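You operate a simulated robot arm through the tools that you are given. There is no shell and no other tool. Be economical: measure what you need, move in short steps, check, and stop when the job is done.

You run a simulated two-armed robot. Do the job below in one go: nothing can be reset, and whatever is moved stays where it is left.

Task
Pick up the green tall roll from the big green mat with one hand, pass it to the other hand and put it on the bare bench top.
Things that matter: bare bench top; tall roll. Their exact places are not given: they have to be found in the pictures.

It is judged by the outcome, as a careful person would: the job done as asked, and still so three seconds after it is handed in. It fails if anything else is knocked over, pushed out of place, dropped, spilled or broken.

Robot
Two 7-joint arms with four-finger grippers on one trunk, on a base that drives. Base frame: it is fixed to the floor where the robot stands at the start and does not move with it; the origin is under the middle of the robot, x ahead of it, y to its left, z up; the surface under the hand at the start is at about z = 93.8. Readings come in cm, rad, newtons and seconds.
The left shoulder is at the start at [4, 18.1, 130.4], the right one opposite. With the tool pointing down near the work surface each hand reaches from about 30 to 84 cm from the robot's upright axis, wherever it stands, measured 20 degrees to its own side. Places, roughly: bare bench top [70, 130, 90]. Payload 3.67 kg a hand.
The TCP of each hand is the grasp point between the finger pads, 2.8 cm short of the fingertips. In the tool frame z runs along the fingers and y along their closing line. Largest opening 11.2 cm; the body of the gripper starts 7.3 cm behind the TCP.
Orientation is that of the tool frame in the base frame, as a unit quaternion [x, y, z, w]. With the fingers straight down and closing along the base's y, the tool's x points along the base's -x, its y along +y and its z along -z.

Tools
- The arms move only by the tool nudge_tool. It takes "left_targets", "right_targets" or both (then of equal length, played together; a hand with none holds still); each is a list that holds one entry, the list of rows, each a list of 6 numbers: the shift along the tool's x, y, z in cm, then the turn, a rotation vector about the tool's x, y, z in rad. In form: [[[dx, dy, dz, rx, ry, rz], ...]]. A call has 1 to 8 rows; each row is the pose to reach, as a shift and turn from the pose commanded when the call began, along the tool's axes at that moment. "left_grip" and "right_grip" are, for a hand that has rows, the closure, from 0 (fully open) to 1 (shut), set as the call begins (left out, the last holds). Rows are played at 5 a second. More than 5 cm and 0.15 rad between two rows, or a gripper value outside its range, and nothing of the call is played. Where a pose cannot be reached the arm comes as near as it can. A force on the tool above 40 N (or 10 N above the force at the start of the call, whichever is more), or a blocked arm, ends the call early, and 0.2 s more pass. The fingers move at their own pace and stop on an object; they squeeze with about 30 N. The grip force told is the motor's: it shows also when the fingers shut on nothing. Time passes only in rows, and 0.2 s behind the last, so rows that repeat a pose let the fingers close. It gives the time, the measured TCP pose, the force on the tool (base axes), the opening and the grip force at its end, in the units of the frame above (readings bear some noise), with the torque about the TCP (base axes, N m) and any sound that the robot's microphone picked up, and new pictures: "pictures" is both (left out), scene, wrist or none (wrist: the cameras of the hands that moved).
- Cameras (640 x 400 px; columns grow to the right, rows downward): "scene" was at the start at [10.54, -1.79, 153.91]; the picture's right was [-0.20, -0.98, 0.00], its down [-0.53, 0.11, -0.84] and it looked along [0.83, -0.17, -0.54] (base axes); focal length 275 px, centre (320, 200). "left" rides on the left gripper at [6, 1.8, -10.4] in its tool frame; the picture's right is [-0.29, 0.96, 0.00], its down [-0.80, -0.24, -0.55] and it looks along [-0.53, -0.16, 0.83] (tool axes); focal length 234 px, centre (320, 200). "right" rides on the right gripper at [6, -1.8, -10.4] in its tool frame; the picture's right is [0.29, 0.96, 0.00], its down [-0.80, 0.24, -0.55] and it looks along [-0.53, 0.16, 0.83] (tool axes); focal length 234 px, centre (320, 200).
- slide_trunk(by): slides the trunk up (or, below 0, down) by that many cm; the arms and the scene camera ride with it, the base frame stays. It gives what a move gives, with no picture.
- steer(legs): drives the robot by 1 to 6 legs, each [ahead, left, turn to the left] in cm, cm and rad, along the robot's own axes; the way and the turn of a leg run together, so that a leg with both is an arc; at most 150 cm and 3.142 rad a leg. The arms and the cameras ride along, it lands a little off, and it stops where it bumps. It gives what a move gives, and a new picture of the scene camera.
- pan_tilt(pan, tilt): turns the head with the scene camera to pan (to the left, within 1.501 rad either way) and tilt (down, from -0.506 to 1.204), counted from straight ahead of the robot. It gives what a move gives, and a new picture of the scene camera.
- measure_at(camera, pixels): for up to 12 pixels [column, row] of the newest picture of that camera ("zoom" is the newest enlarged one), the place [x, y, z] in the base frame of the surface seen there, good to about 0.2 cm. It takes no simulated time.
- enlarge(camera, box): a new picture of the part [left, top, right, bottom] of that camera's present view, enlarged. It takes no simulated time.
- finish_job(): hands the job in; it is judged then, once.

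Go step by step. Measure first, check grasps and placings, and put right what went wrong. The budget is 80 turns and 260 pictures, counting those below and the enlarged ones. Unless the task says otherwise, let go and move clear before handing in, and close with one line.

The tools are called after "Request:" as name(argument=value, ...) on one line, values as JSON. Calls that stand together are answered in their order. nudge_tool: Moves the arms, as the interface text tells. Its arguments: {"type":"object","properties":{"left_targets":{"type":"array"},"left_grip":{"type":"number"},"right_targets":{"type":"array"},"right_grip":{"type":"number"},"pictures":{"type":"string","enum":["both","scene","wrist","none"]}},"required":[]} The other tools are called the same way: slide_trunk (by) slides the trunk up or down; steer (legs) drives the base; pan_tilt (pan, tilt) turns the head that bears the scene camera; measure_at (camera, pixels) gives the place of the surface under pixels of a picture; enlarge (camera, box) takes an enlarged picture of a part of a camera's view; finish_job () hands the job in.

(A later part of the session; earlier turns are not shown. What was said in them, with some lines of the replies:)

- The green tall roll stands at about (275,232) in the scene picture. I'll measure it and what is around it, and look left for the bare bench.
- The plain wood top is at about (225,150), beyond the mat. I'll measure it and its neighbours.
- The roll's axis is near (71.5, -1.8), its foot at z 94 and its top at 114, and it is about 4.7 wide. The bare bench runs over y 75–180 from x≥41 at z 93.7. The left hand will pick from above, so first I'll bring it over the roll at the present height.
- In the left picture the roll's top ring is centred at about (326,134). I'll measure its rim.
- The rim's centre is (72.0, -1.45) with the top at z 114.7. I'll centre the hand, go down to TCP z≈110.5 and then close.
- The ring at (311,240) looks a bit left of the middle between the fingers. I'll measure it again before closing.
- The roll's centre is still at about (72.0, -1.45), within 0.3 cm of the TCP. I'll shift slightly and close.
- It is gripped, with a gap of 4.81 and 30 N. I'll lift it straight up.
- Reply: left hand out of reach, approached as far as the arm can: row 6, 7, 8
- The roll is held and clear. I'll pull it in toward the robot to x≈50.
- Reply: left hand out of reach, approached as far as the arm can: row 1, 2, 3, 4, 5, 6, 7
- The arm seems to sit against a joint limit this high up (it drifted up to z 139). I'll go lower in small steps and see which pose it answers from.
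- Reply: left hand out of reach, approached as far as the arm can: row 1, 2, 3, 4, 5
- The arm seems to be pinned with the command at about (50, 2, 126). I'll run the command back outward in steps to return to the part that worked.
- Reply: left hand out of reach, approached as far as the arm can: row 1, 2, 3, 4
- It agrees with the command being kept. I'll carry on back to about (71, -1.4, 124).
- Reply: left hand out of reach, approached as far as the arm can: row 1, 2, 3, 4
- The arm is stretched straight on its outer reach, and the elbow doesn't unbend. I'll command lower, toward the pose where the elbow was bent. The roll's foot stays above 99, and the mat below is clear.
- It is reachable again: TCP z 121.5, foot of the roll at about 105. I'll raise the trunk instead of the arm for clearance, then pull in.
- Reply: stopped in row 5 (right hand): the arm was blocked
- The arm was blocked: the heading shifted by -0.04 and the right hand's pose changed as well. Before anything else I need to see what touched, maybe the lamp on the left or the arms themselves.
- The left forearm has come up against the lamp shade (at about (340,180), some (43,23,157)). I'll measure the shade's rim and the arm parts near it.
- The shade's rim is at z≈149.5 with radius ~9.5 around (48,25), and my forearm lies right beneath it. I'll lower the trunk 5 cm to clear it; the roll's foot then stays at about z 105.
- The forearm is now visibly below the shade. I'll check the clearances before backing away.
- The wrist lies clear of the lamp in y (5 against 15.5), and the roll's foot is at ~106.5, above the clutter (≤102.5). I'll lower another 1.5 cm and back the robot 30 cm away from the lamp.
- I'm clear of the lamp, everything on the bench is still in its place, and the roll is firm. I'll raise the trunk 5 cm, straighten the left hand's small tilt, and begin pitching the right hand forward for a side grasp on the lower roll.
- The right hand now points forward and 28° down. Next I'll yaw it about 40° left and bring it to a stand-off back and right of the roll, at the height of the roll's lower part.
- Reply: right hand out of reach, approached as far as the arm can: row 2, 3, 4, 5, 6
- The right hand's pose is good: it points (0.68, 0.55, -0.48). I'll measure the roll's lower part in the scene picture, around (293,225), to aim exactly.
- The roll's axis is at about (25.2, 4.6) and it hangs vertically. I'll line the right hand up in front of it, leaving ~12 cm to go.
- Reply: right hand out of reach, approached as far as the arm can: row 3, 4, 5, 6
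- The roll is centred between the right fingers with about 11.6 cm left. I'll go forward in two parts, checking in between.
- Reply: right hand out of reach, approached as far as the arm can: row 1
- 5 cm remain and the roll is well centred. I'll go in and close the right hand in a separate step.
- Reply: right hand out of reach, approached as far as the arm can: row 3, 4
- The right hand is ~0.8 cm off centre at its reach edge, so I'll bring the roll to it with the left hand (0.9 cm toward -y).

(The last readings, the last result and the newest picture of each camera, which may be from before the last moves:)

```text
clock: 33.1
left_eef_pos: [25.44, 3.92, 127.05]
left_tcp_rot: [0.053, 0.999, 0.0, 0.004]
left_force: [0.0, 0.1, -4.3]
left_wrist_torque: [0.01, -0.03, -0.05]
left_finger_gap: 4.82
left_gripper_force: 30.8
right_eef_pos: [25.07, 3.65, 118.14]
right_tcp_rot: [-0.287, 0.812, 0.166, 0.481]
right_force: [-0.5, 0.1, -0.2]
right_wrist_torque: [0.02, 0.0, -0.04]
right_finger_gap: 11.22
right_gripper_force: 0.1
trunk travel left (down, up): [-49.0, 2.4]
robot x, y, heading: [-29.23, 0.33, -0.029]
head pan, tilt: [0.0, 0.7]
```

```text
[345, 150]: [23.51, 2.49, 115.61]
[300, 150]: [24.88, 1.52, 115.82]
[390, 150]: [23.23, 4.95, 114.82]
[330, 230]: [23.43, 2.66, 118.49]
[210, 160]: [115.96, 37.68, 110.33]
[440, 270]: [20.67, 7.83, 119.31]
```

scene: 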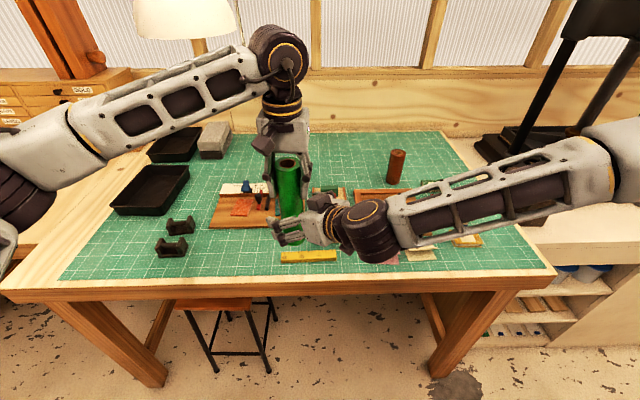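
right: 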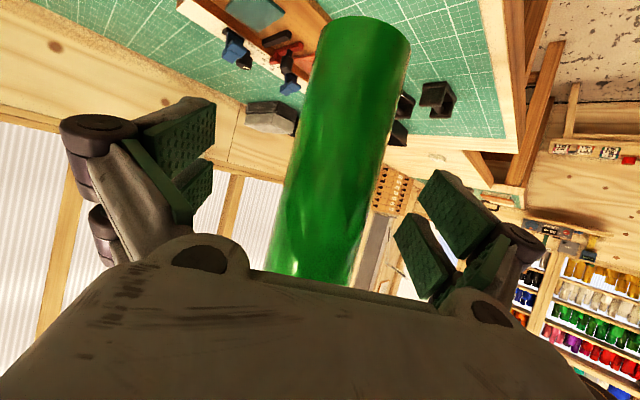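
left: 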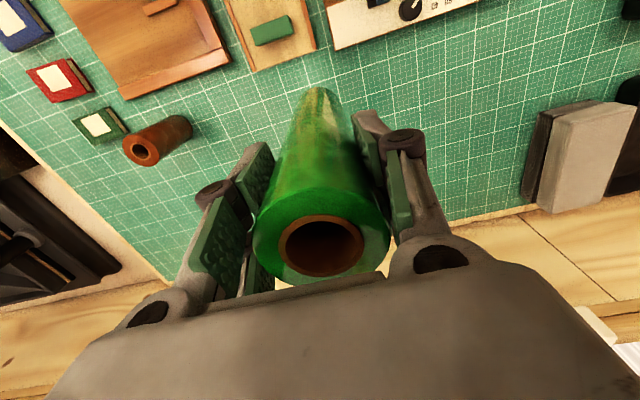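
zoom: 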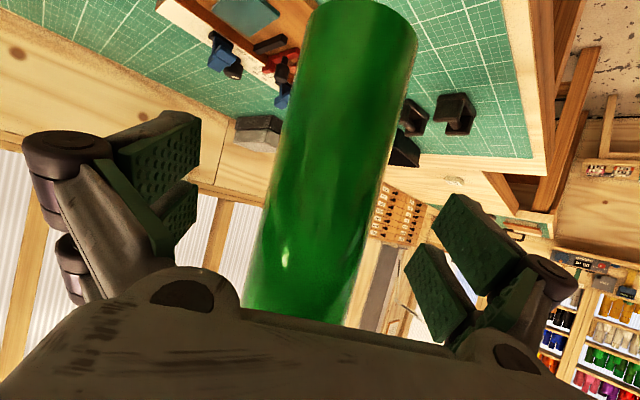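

The roll's centre is now at about (25.3, 3.9), within 0.4 cm of the right TCP. I'll close the right hand.

Request:
nudge_tool(right_targets=[[[0, 0, 0, 0, 0, 0], [0, 0, 0, 0, 0, 0], [0, 0, 0, 0, 0, 0], [0, 0, 0, 0, 0, 0], [0, 0, 0, 0, 0, 0]]], right_grip=1)

```text
clock: 34.3
left_eef_pos: [25.35, 3.99, 127.03]
left_tcp_rot: [0.053, 0.999, 0.0, 0.005]
left_force: [-1.0, 1.4, -3.6]
left_wrist_torque: [0.19, 0.22, -0.05]
left_finger_gap: 4.81
left_gripper_force: 29.8
right_eef_pos: [25.13, 3.62, 118.29]
right_tcp_rot: [-0.287, 0.812, 0.167, 0.481]
right_force: [0.5, -1.5, -1.2]
right_wrist_torque: [-0.1, -0.18, -0.01]
right_finger_gap: 4.92
right_gripper_force: 30.2
trunk travel left (down, up): [-49.0, 2.4]
robot x, y, heading: [-29.16, 0.32, -0.03]
head pan, tilt: [0.0, 0.7]
```

scene: 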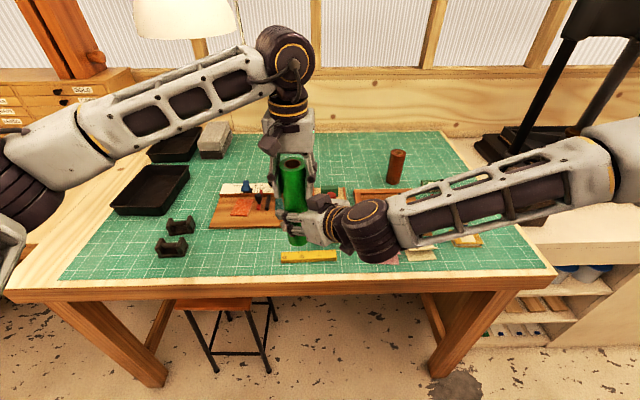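
right: 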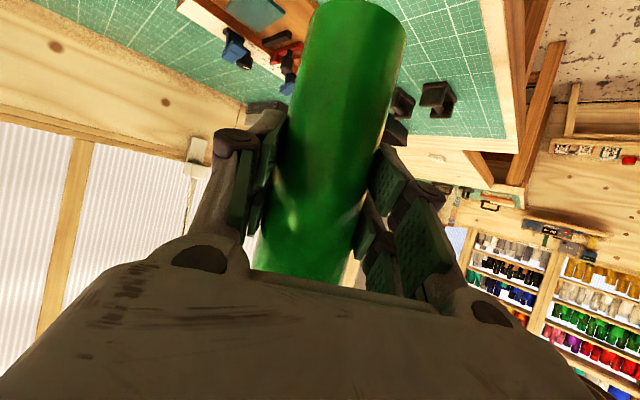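

The right hand holds it too (gap 4.92, 30 N). I'll open the left hand.

Request:
nudge_tool(left_targets=[[[0, 0, 0, 0, 0, 0], [0, 0, 0, 0, 0, 0], [0, 0, 0, 0, 0, 0], [0, 0, 0, 0, 0, 0]]], left_grip=0, pictures="scene")

```text
clock: 35.3
left_eef_pos: [25.45, 3.98, 127.11]
left_tcp_rot: [0.052, 0.999, -0.001, 0.005]
left_force: [0.1, 0.3, -0.8]
left_wrist_torque: [0.02, 0.01, -0.01]
left_finger_gap: 11.21
left_gripper_force: 0.1
right_eef_pos: [25.03, 3.59, 118.19]
right_tcp_rot: [-0.286, 0.812, 0.166, 0.481]
right_force: [-0.3, 1.1, -1.1]
right_wrist_torque: [-0.01, 0.0, 0.03]
right_finger_gap: 4.89
right_gripper_force: 30.1
trunk travel left (down, up): [-49.0, 2.4]
robot x, y, heading: [-28.93, 0.04, -0.031]
head pan, tilt: [0.0, 0.7]
```

scene: 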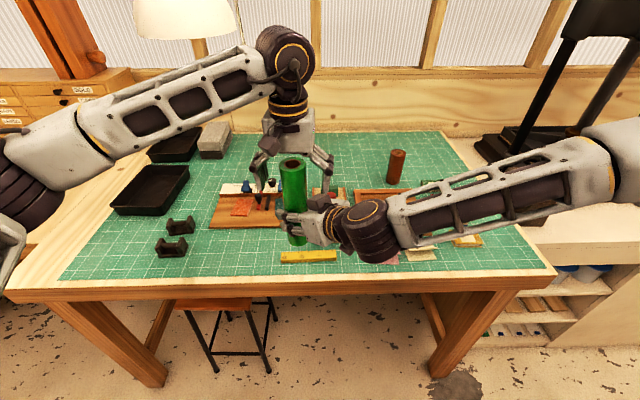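

The left hand has let go and the right holds the roll steady. I'll lift the left hand straight up off the roll; its forearm stays about 10 cm in front of the lamp.

Request:
nudge_tool(left_targets=[[[0, 0, -2, 0, 0, 0], [0, 0, -4, 0, 0, 0], [0, 0, -6, 0, 0, 0], [0, 0, -8, 0, 0, 0], [0, 0, -10, 0, 0, 0], [0, 0, -10, 0, 0, 0]]], pictures="scene")

```text
clock: 36.7
left_eef_pos: [25.1, 3.98, 137.03]
left_tcp_rot: [0.052, 0.999, -0.001, 0.004]
left_force: [-0.1, 0.2, 0.0]
left_wrist_torque: [0.01, 0.01, 0.01]
left_finger_gap: 11.21
left_gripper_force: 0.0
right_eef_pos: [25.04, 3.6, 118.26]
right_tcp_rot: [-0.288, 0.811, 0.167, 0.481]
right_force: [-0.5, -0.5, -0.4]
right_wrist_torque: [-0.04, 0.03, 0.0]
right_finger_gap: 4.91
right_gripper_force: 30.2
trunk travel left (down, up): [-49.0, 2.4]
robot x, y, heading: [-29.01, 0.5, -0.031]
head pan, tilt: [0.0, 0.7]
```

scene: 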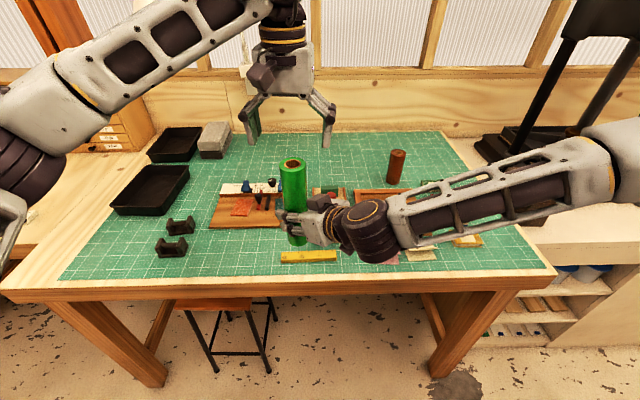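

The roll is in the right hand alone. I'll back away from the bench a little and look left to check the way.

Request:
steer(legs=[[-20, 0, 0]])

Request:
pan_tilt(pan=1.2, tilt=0.55)

```text
clock: 38.3
left_eef_pos: [7.28, 4.21, 137.37]
left_tcp_rot: [0.055, 0.998, -0.001, 0.007]
left_force: [-1.7, 0.5, 0.3]
left_wrist_torque: [-0.03, -0.12, 0.01]
left_finger_gap: 11.21
left_gripper_force: 0.0
right_eef_pos: [7.08, 3.78, 118.56]
right_tcp_rot: [-0.287, 0.811, 0.165, 0.482]
right_force: [-1.8, 0.3, -4.5]
right_wrist_torque: [-0.05, 0.02, -0.08]
right_finger_gap: 4.9
right_gripper_force: 29.8
trunk travel left (down, up): [-49.0, 2.4]
robot x, y, heading: [-46.11, 0.95, -0.035]
head pan, tilt: [0.0, 0.7]
stopped in leg 1: the robot was blocked; the commanded pose is now the measured one
```

scene: 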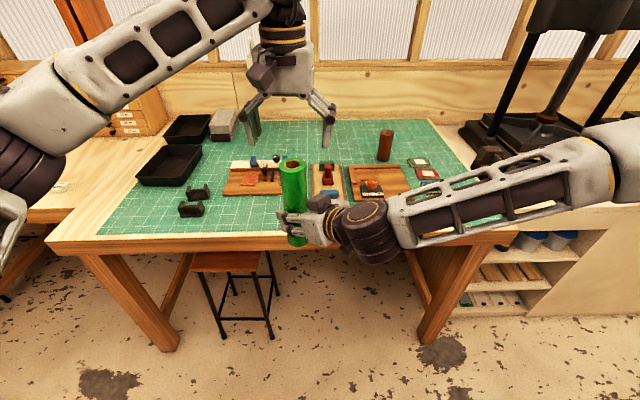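

```text
clock: 39.7
left_eef_pos: [8.2, 3.91, 136.99]
left_tcp_rot: [0.054, 0.999, 0.0, 0.004]
left_force: [-0.5, 0.0, -0.1]
left_wrist_torque: [0.02, 0.03, 0.01]
left_finger_gap: 11.19
left_gripper_force: 0.0
right_eef_pos: [7.83, 3.7, 118.19]
right_tcp_rot: [-0.285, 0.812, 0.166, 0.481]
right_force: [0.1, 0.1, -4.2]
right_wrist_torque: [0.03, 0.0, 0.0]
right_finger_gap: 4.9
right_gripper_force: 29.9
trunk travel left (down, up): [-49.0, 2.4]
robot x, y, heading: [-46.28, 1.09, -0.036]
head pan, tilt: [1.201, 0.55]
```

scene: 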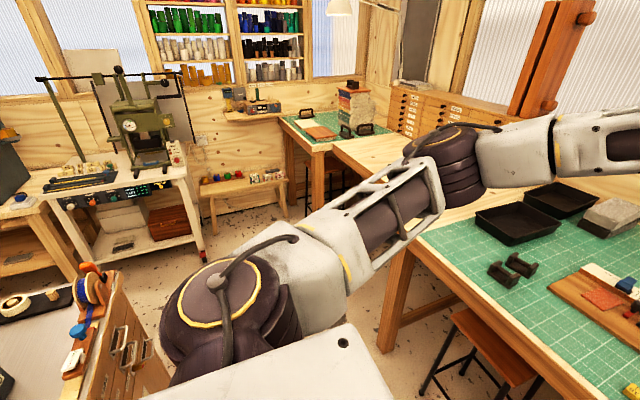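

The robot bumped something behind it, apparently the cabinet at the lower left (100,340). I'll move forward 5 cm to stand free and measure the aisle.

Request:
measure_at(camera="scene", pixels=[[145, 350], [110, 290], [95, 265], [80, 330], [30, 320], [205, 255], [195, 180], [390, 345], [360, 160], [345, 145], [280, 260], [375, 270]])

Request:
steer(legs=[[4, 0, 0.033]])

Request:
pan_tilt(pan=1.5, tilt=0.75)

```text
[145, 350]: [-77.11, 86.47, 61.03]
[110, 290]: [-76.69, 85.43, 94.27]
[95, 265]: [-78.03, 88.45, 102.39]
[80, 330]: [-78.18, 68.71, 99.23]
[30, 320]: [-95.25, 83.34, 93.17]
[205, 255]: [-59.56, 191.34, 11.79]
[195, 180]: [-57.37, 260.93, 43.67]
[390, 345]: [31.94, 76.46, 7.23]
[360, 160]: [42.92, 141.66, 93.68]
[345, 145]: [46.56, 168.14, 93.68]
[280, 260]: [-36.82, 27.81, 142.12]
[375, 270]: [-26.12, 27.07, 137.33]
```

```text
clock: 40.6
left_eef_pos: [10.74, 5.57, 137.44]
left_tcp_rot: [0.038, 0.999, 0.0, 0.009]
left_force: [-1.6, -0.6, -0.1]
left_wrist_torque: [0.0, -0.17, 0.01]
left_finger_gap: 11.19
left_gripper_force: 0.0
right_eef_pos: [10.62, 5.13, 118.65]
right_tcp_rot: [-0.3, 0.805, 0.174, 0.481]
right_force: [-1.8, -0.1, -3.3]
right_wrist_torque: [-0.03, -0.02, -0.07]
right_finger_gap: 4.92
right_gripper_force: 29.8
trunk travel left (down, up): [-49.0, 2.4]
robot x, y, heading: [-42.25, 0.64, -0.006]
head pan, tilt: [1.201, 0.55]
```

scene: 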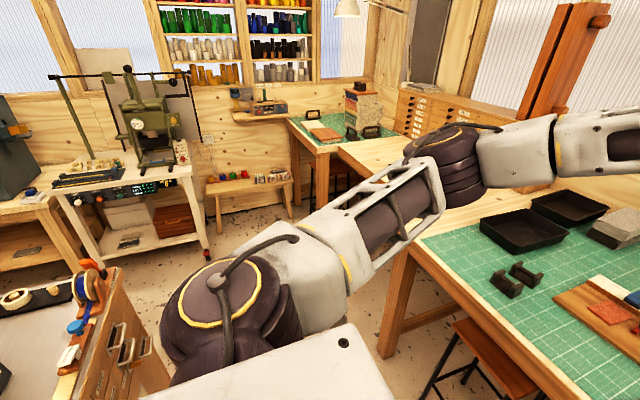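

```text
clock: 41.4
left_eef_pos: [11.85, 5.64, 137.04]
left_tcp_rot: [0.039, 0.999, 0.0, 0.004]
left_force: [0.8, -0.3, -0.7]
left_wrist_torque: [0.03, 0.04, -0.03]
left_finger_gap: 11.18
left_gripper_force: 0.0
right_eef_pos: [11.85, 5.27, 118.14]
right_tcp_rot: [-0.299, 0.808, 0.175, 0.477]
right_force: [0.4, 0.4, -4.6]
right_wrist_torque: [0.02, 0.06, 0.04]
right_finger_gap: 4.92
right_gripper_force: 29.8
trunk travel left (down, up): [-49.0, 2.4]
robot x, y, heading: [-42.63, 0.59, 0.001]
head pan, tilt: [1.499, 0.75]
```

scene: 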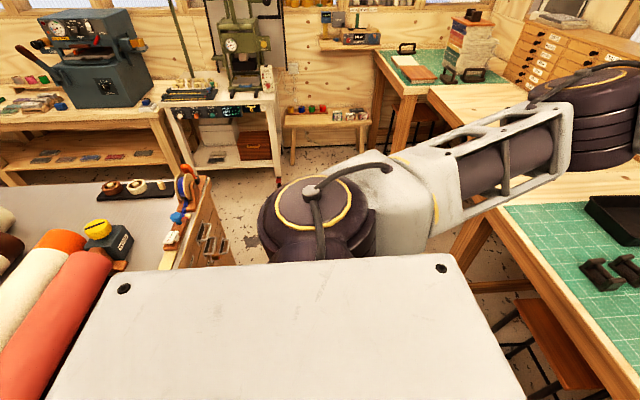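

The aisle is clear: a counter behind at x<-77, a cart near (-60,191). I'll drive left 120 cm at this distance and then look ahead.

Request:
steer(legs=[[0, 60, 0], [0, 60, 0]])

Request:
pan_tilt(pan=0.0, tilt=0.6)

```text
clock: 48.0
left_eef_pos: [14.38, 124.73, 137.1]
left_tcp_rot: [0.046, 0.999, 0.001, 0.004]
left_force: [-1.0, -0.4, 0.1]
left_wrist_torque: [-0.02, 0.03, 0.01]
left_finger_gap: 11.18
left_gripper_force: 0.0
right_eef_pos: [14.21, 124.61, 118.23]
right_tcp_rot: [-0.292, 0.81, 0.171, 0.48]
right_force: [1.2, -0.3, -4.3]
right_wrist_torque: [0.0, 0.01, 0.0]
right_finger_gap: 4.92
right_gripper_force: 29.6
trunk travel left (down, up): [-49.0, 2.4]
robot x, y, heading: [-39.9, 121.0, -0.017]
head pan, tilt: [1.499, 0.75]
```

scene: 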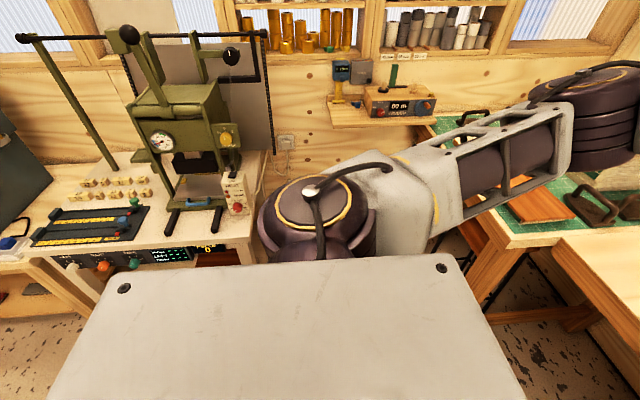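

```text
clock: 49.6
left_eef_pos: [14.41, 124.9, 137.01]
left_tcp_rot: [0.046, 0.999, 0.0, 0.005]
left_force: [-0.5, -0.1, -0.4]
left_wrist_torque: [0.0, 0.01, -0.06]
left_finger_gap: 11.2
left_gripper_force: 0.1
right_eef_pos: [14.16, 124.71, 118.2]
right_tcp_rot: [-0.293, 0.81, 0.171, 0.479]
right_force: [0.3, -0.5, -3.7]
right_wrist_torque: [0.0, 0.0, -0.02]
right_finger_gap: 4.91
right_gripper_force: 30.1
trunk travel left (down, up): [-49.0, 2.4]
robot x, y, heading: [-39.94, 120.78, -0.014]
head pan, tilt: [0.0, 0.6]
```

scene: 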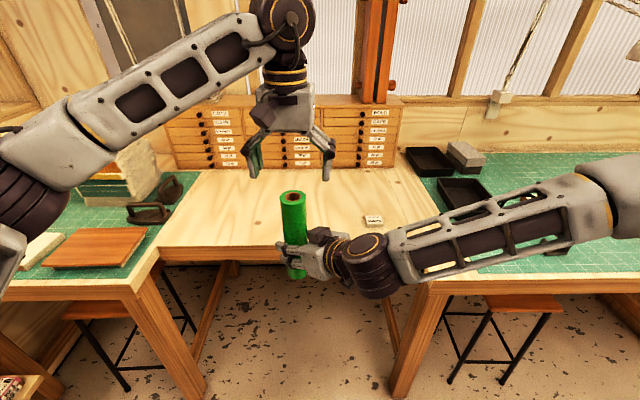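

The bare bench top lies ahead, around (280,215), with a small label card at (373,221). I'll measure the borders.

Request:
measure_at(camera="scene", pixels=[[270, 243], [250, 215], [240, 190], [373, 221], [215, 175], [185, 228], [345, 190], [340, 240], [420, 215], [290, 168], [147, 215], [265, 120]])

```text
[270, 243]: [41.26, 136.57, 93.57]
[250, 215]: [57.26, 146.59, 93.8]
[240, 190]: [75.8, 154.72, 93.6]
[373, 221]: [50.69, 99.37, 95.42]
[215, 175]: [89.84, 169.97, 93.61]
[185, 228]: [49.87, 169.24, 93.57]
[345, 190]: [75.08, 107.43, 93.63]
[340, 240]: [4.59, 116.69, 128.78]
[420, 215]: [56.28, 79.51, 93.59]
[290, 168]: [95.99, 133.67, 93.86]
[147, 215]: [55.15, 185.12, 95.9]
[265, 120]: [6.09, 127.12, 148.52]
```

The target is about (59,126), in clear bare wood. I'll drive ahead 45 cm with the roll's foot at z≈110, well above the bench.

Request:
steer(legs=[[25, 0, 0], [20, 0, 0.015]])

```text
clock: 52.7
left_eef_pos: [59.04, 124.98, 137.31]
left_tcp_rot: [0.04, 0.999, 0.0, 0.007]
left_force: [0.3, -1.0, 1.7]
left_wrist_torque: [0.0, -0.04, 0.01]
left_finger_gap: 11.2
left_gripper_force: 0.1
right_eef_pos: [58.77, 124.62, 118.46]
right_tcp_rot: [-0.299, 0.806, 0.174, 0.48]
right_force: [-0.1, -0.8, -4.1]
right_wrist_torque: [-0.03, 0.02, 0.0]
right_finger_gap: 4.92
right_gripper_force: 29.6
trunk travel left (down, up): [-49.0, 2.4]
robot x, y, heading: [5.06, 120.02, -0.007]
head pan, tilt: [0.0, 0.6]
```

scene: 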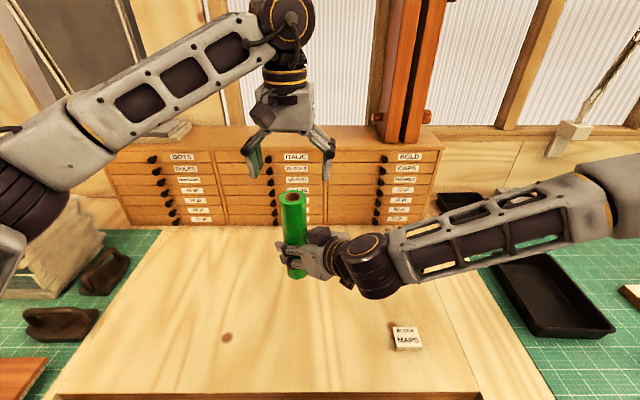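

The roll hangs over clear wood. I'll check its uprightness and foot height.

Request:
measure_at(camera="scene", pixels=[[293, 205], [294, 225], [297, 272], [296, 277], [284, 215], [305, 215], [282, 199], [304, 197], [293, 190], [293, 206]])

Request:
enlarge(camera="scene", box=[230, 170, 390, 290])

```text
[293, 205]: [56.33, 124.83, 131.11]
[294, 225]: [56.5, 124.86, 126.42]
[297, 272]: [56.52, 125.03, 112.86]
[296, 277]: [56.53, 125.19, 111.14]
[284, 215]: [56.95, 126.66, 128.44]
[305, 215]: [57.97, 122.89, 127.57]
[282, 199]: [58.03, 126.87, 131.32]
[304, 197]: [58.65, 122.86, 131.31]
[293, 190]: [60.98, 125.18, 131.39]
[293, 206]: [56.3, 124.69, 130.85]
```

```text
3.33 times, centred on (310, 230) of scene
```

zoom: 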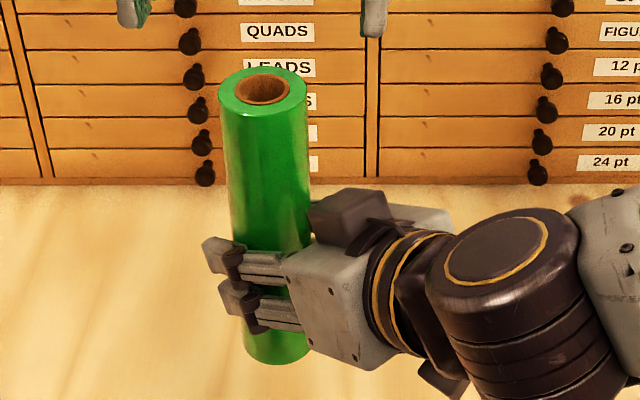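

The roll is upright with top 131.4 and foot about 110.6, so ~16.8 down to the bench. Before lowering by the trunk, I'll check the lowest arm parts.

Request:
measure_at(camera="scene", pixels=[[335, 282], [345, 287], [375, 298], [400, 280], [480, 255], [560, 235], [600, 230], [320, 277], [470, 200], [545, 300]])

Request:
pan_tilt(pan=-0.8, tilt=0.6)

```text
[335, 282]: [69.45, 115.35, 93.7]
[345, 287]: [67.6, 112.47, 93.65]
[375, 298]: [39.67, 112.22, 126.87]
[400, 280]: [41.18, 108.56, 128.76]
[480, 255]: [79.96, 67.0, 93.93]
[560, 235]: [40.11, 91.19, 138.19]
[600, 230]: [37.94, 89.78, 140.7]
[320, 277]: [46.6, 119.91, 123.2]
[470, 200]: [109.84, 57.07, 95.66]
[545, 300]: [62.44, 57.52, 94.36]
```

```text
clock: 53.8
left_eef_pos: [59.25, 124.94, 137.21]
left_tcp_rot: [0.04, 0.999, 0.0, 0.006]
left_force: [-0.6, -0.1, 0.7]
left_wrist_torque: [0.0, 0.0, -0.02]
left_finger_gap: 11.2
left_gripper_force: 0.0
right_eef_pos: [58.95, 124.73, 118.21]
right_tcp_rot: [-0.298, 0.807, 0.175, 0.479]
right_force: [-0.3, 0.1, -4.5]
right_wrist_torque: [-0.02, 0.01, 0.0]
right_finger_gap: 4.91
right_gripper_force: 30.2
trunk travel left (down, up): [-49.0, 2.4]
robot x, y, heading: [5.24, 120.14, -0.001]
head pan, tilt: [-0.799, 0.6]
```

scene: 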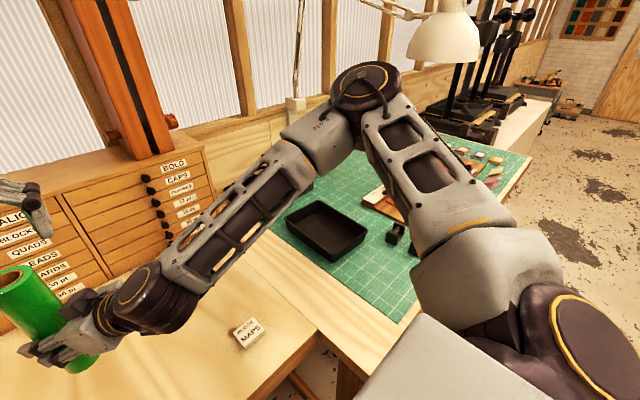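

The right elbow is high and everything under the arm is clear. I'll lower the trunk 14 cm first.

Request:
slide_trunk(by=-14)

Request:
pan_tilt(pan=0.0, tilt=0.7)

```text
clock: 55.5
left_eef_pos: [59.44, 124.98, 122.93]
left_tcp_rot: [0.039, 0.999, -0.001, 0.006]
left_force: [0.4, 0.0, 0.6]
left_wrist_torque: [-0.01, 0.03, 0.0]
left_finger_gap: 11.17
left_gripper_force: 0.0
right_eef_pos: [59.18, 124.8, 104.12]
right_tcp_rot: [-0.297, 0.808, 0.173, 0.479]
right_force: [-0.4, 0.3, -4.7]
right_wrist_torque: [-0.02, 0.01, -0.04]
right_finger_gap: 4.93
right_gripper_force: 29.4
trunk travel left (down, up): [-35.0, 16.4]
robot x, y, heading: [5.08, 120.3, -0.004]
head pan, tilt: [-0.799, 0.6]
```

```text
clock: 56.6
left_eef_pos: [59.41, 125.07, 123.09]
left_tcp_rot: [0.041, 0.999, 0.0, 0.005]
left_force: [-0.5, -0.9, -0.3]
left_wrist_torque: [0.02, -0.01, -0.01]
left_finger_gap: 11.21
left_gripper_force: 0.1
right_eef_pos: [59.1, 124.71, 104.11]
right_tcp_rot: [-0.298, 0.808, 0.174, 0.478]
right_force: [0.0, -0.3, -4.8]
right_wrist_torque: [0.02, 0.01, 0.01]
right_finger_gap: 4.92
right_gripper_force: 29.9
trunk travel left (down, up): [-35.0, 16.4]
robot x, y, heading: [5.26, 120.02, -0.006]
head pan, tilt: [0.0, 0.7]
```

scene: 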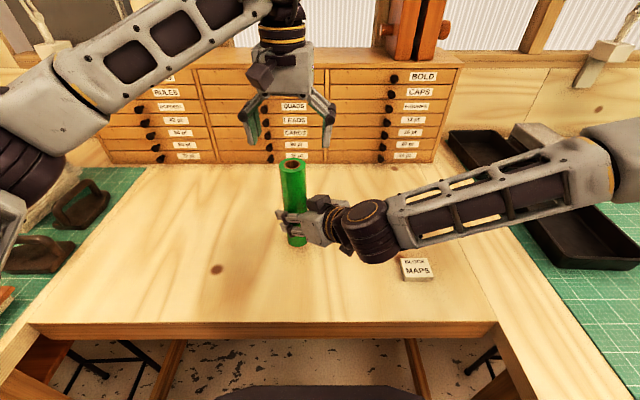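

About 2.7 cm remain. I'll check the top of the roll.

Request:
measure_at(camera="scene", pixels=[[283, 166], [303, 165], [292, 174], [298, 245], [300, 250], [345, 262]])

Request:
slide_trunk(by=-2.2)

```text
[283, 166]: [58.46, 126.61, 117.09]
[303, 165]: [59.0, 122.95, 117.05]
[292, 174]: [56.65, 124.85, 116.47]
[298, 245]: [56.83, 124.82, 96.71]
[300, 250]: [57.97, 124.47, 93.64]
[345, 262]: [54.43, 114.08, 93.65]
```

```text
clock: 57.3
left_eef_pos: [59.4, 125.01, 120.79]
left_tcp_rot: [0.04, 0.999, -0.001, 0.005]
left_force: [-0.2, -0.1, 0.3]
left_wrist_torque: [-0.01, 0.0, 0.0]
left_finger_gap: 11.22
left_gripper_force: 0.0
right_eef_pos: [59.09, 124.57, 101.9]
right_tcp_rot: [-0.298, 0.808, 0.173, 0.478]
right_force: [-0.3, 0.1, -3.9]
right_wrist_torque: [0.0, -0.01, -0.04]
right_finger_gap: 4.9
right_gripper_force: 30.3
trunk travel left (down, up): [-32.8, 18.6]
robot x, y, heading: [5.13, 119.88, -0.005]
head pan, tilt: [0.0, 0.7]
```

The foot is now ~0.4 above the wood. I'll go down in small steps, watching the force.

Request:
slide_trunk(by=-0.4)

```text
clock: 57.8
left_eef_pos: [59.28, 125.02, 120.59]
left_tcp_rot: [0.041, 0.999, 0.0, 0.005]
left_force: [0.9, -0.4, 0.2]
left_wrist_torque: [-0.01, -0.01, 0.02]
left_finger_gap: 11.2
left_gripper_force: 0.1
right_eef_pos: [59.15, 124.77, 101.64]
right_tcp_rot: [-0.297, 0.807, 0.173, 0.48]
right_force: [0.9, 0.3, 3.8]
right_wrist_torque: [0.06, 0.1, 0.03]
right_finger_gap: 4.87
right_gripper_force: 30.1
trunk travel left (down, up): [-32.4, 19.0]
robot x, y, heading: [5.19, 119.8, -0.004]
head pan, tilt: [0.0, 0.7]
```

The force turned from -4 to +3.8 N, so the roll is standing on the bench. I'll open the right hand.

Request:
nudge_tool(right_targets=[[[0, 0, 0, 0, 0, 0], [0, 0, 0, 0, 0, 0], [0, 0, 0, 0, 0, 0], [0, 0, 0, 0, 0, 0]]], right_grip=0)

```text
clock: 58.8
left_eef_pos: [59.29, 125.12, 120.27]
left_tcp_rot: [0.04, 0.999, 0.0, 0.005]
left_force: [-0.3, 0.1, 0.7]
left_wrist_torque: [-0.01, -0.02, 0.02]
left_finger_gap: 11.22
left_gripper_force: 0.1
right_eef_pos: [59.04, 124.71, 101.6]
right_tcp_rot: [-0.298, 0.808, 0.174, 0.477]
right_force: [-0.6, 0.1, 0.3]
right_wrist_torque: [0.01, 0.0, 0.0]
right_finger_gap: 11.19
right_gripper_force: 0.1
trunk travel left (down, up): [-32.4, 19.0]
robot x, y, heading: [5.41, 120.2, -0.004]
head pan, tilt: [0.0, 0.7]
```

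scene: 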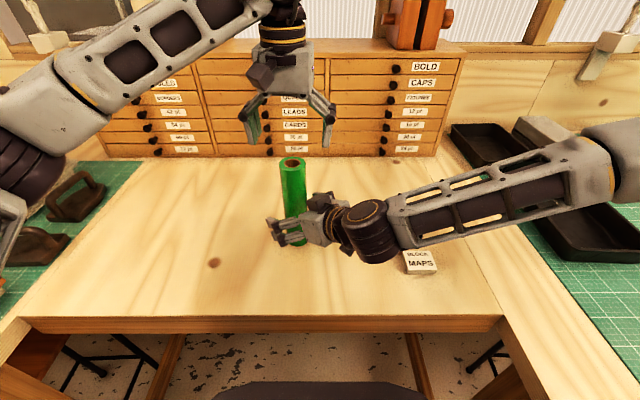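
right: 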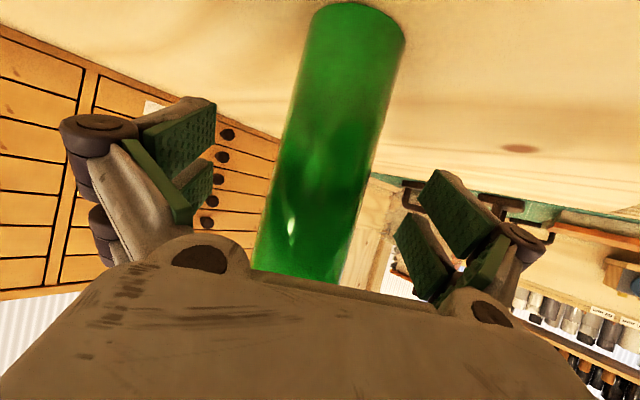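

The roll stands on its own between the open fingers. I'll draw the right hand straight back 6 cm.

Request:
nudge_tool(right_targets=[[[0.7, 0, -1.3, 0, 0, 0], [1.45, 0, -2.6, 0, 0, 0], [2.2, 0, -3.9, 0, 0, 0], [2.9, 0, -5.2, 0, 0, 0], [2.9, 0, -5.2, 0, 0, 0]]])

```text
clock: 60.0
left_eef_pos: [59.37, 125.07, 120.34]
left_tcp_rot: [0.04, 0.999, 0.0, 0.004]
left_force: [0.2, 0.0, 1.0]
left_wrist_torque: [0.01, 0.03, 0.03]
left_finger_gap: 11.21
left_gripper_force: 0.0
right_eef_pos: [54.81, 120.7, 101.78]
right_tcp_rot: [-0.298, 0.811, 0.172, 0.474]
right_force: [0.5, -0.1, 0.4]
right_wrist_torque: [0.01, 0.0, -0.01]
right_finger_gap: 11.2
right_gripper_force: 0.0
right hand out of reach, approached as far as the arm can: row 4
trunk travel left (down, up): [-32.4, 19.0]
robot x, y, heading: [5.26, 120.37, -0.004]
head pan, tilt: [0.0, 0.7]
```

scene: 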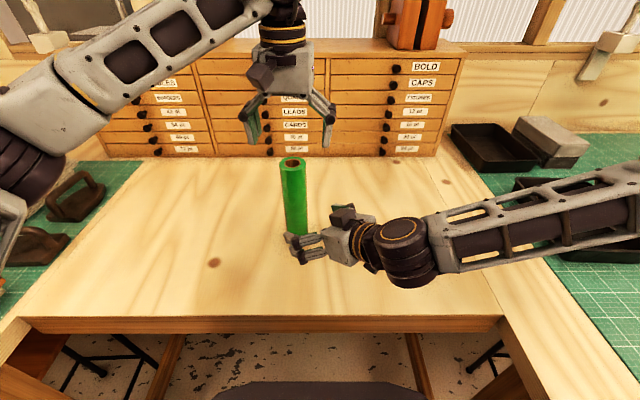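
right: 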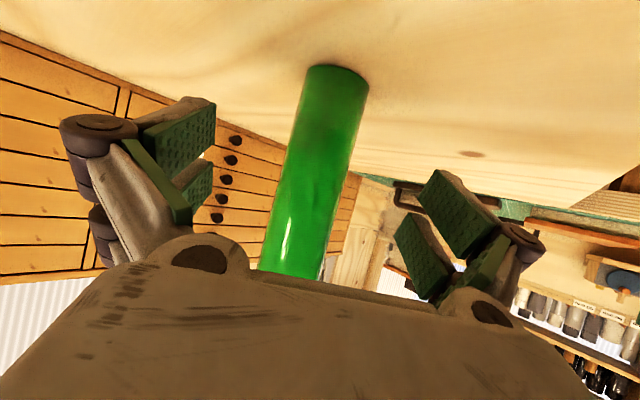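

The fingers have cleared past the roll's sides. I'll drive diagonally back to take both hands away.

Request:
steer(legs=[[-9, -8, 0], [-12, 0, 0]])

```text
clock: 62.1
left_eef_pos: [38.57, 116.99, 120.4]
left_tcp_rot: [0.041, 0.999, -0.001, 0.005]
left_force: [-0.6, -0.5, 0.8]
left_wrist_torque: [0.0, 0.02, -0.02]
left_finger_gap: 11.21
left_gripper_force: 0.1
right_eef_pos: [34.05, 112.79, 101.87]
right_tcp_rot: [-0.297, 0.811, 0.171, 0.475]
right_force: [0.2, 0.4, -0.3]
right_wrist_torque: [-0.05, -0.04, -0.01]
right_finger_gap: 11.17
right_gripper_force: 0.0
trunk travel left (down, up): [-32.4, 19.0]
robot x, y, heading: [-15.62, 111.93, -0.008]
head pan, tilt: [0.0, 0.7]
```

scene: 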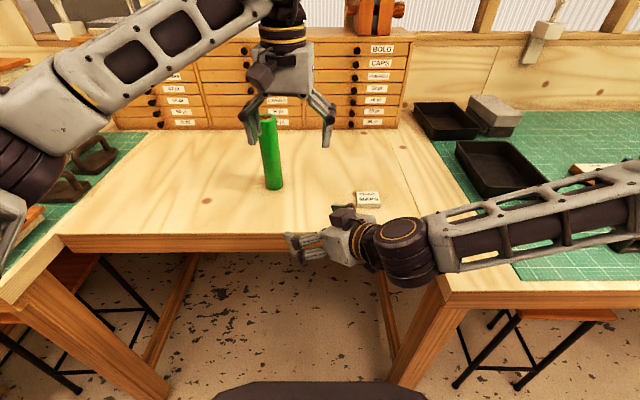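

The roll stands at (270,155) and both hands are clear of it. One last check of its place and uprightness.

Request:
measure_at(camera="scene", pixels=[[269, 130], [271, 155], [274, 184], [275, 190]])

Request:
enlarge(camera="scene", box=[200, 90, 420, 230])

```text
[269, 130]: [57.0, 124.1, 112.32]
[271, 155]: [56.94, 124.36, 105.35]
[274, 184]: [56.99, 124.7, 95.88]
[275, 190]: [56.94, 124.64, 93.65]
```

```text
2.86 times, centred on (310, 160) of scene
```

zoom: 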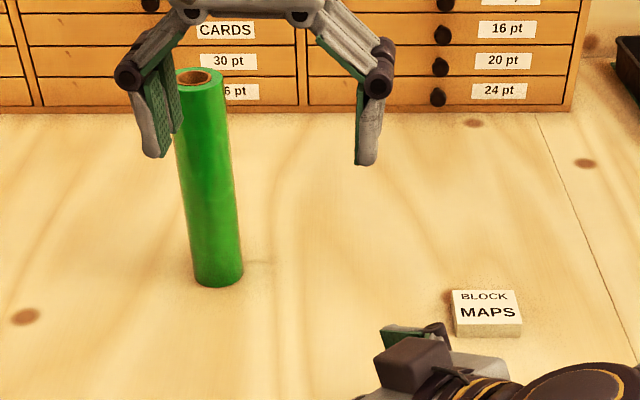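

The roll stands upright at (59.3, 124.5) on the bare wood, with its foot at z 93.7 and both hands clear. I'm handing in.

Request:
finish_job()

```text
The job is handed in.
```

The green roll was picked up from the mat with the left hand, passed to the right, and now stands upright on the bare bench top. On the way my left forearm pressed against the desk lamp, and backing up I bumped something I couldn't see; nothing in view had moved or fallen.
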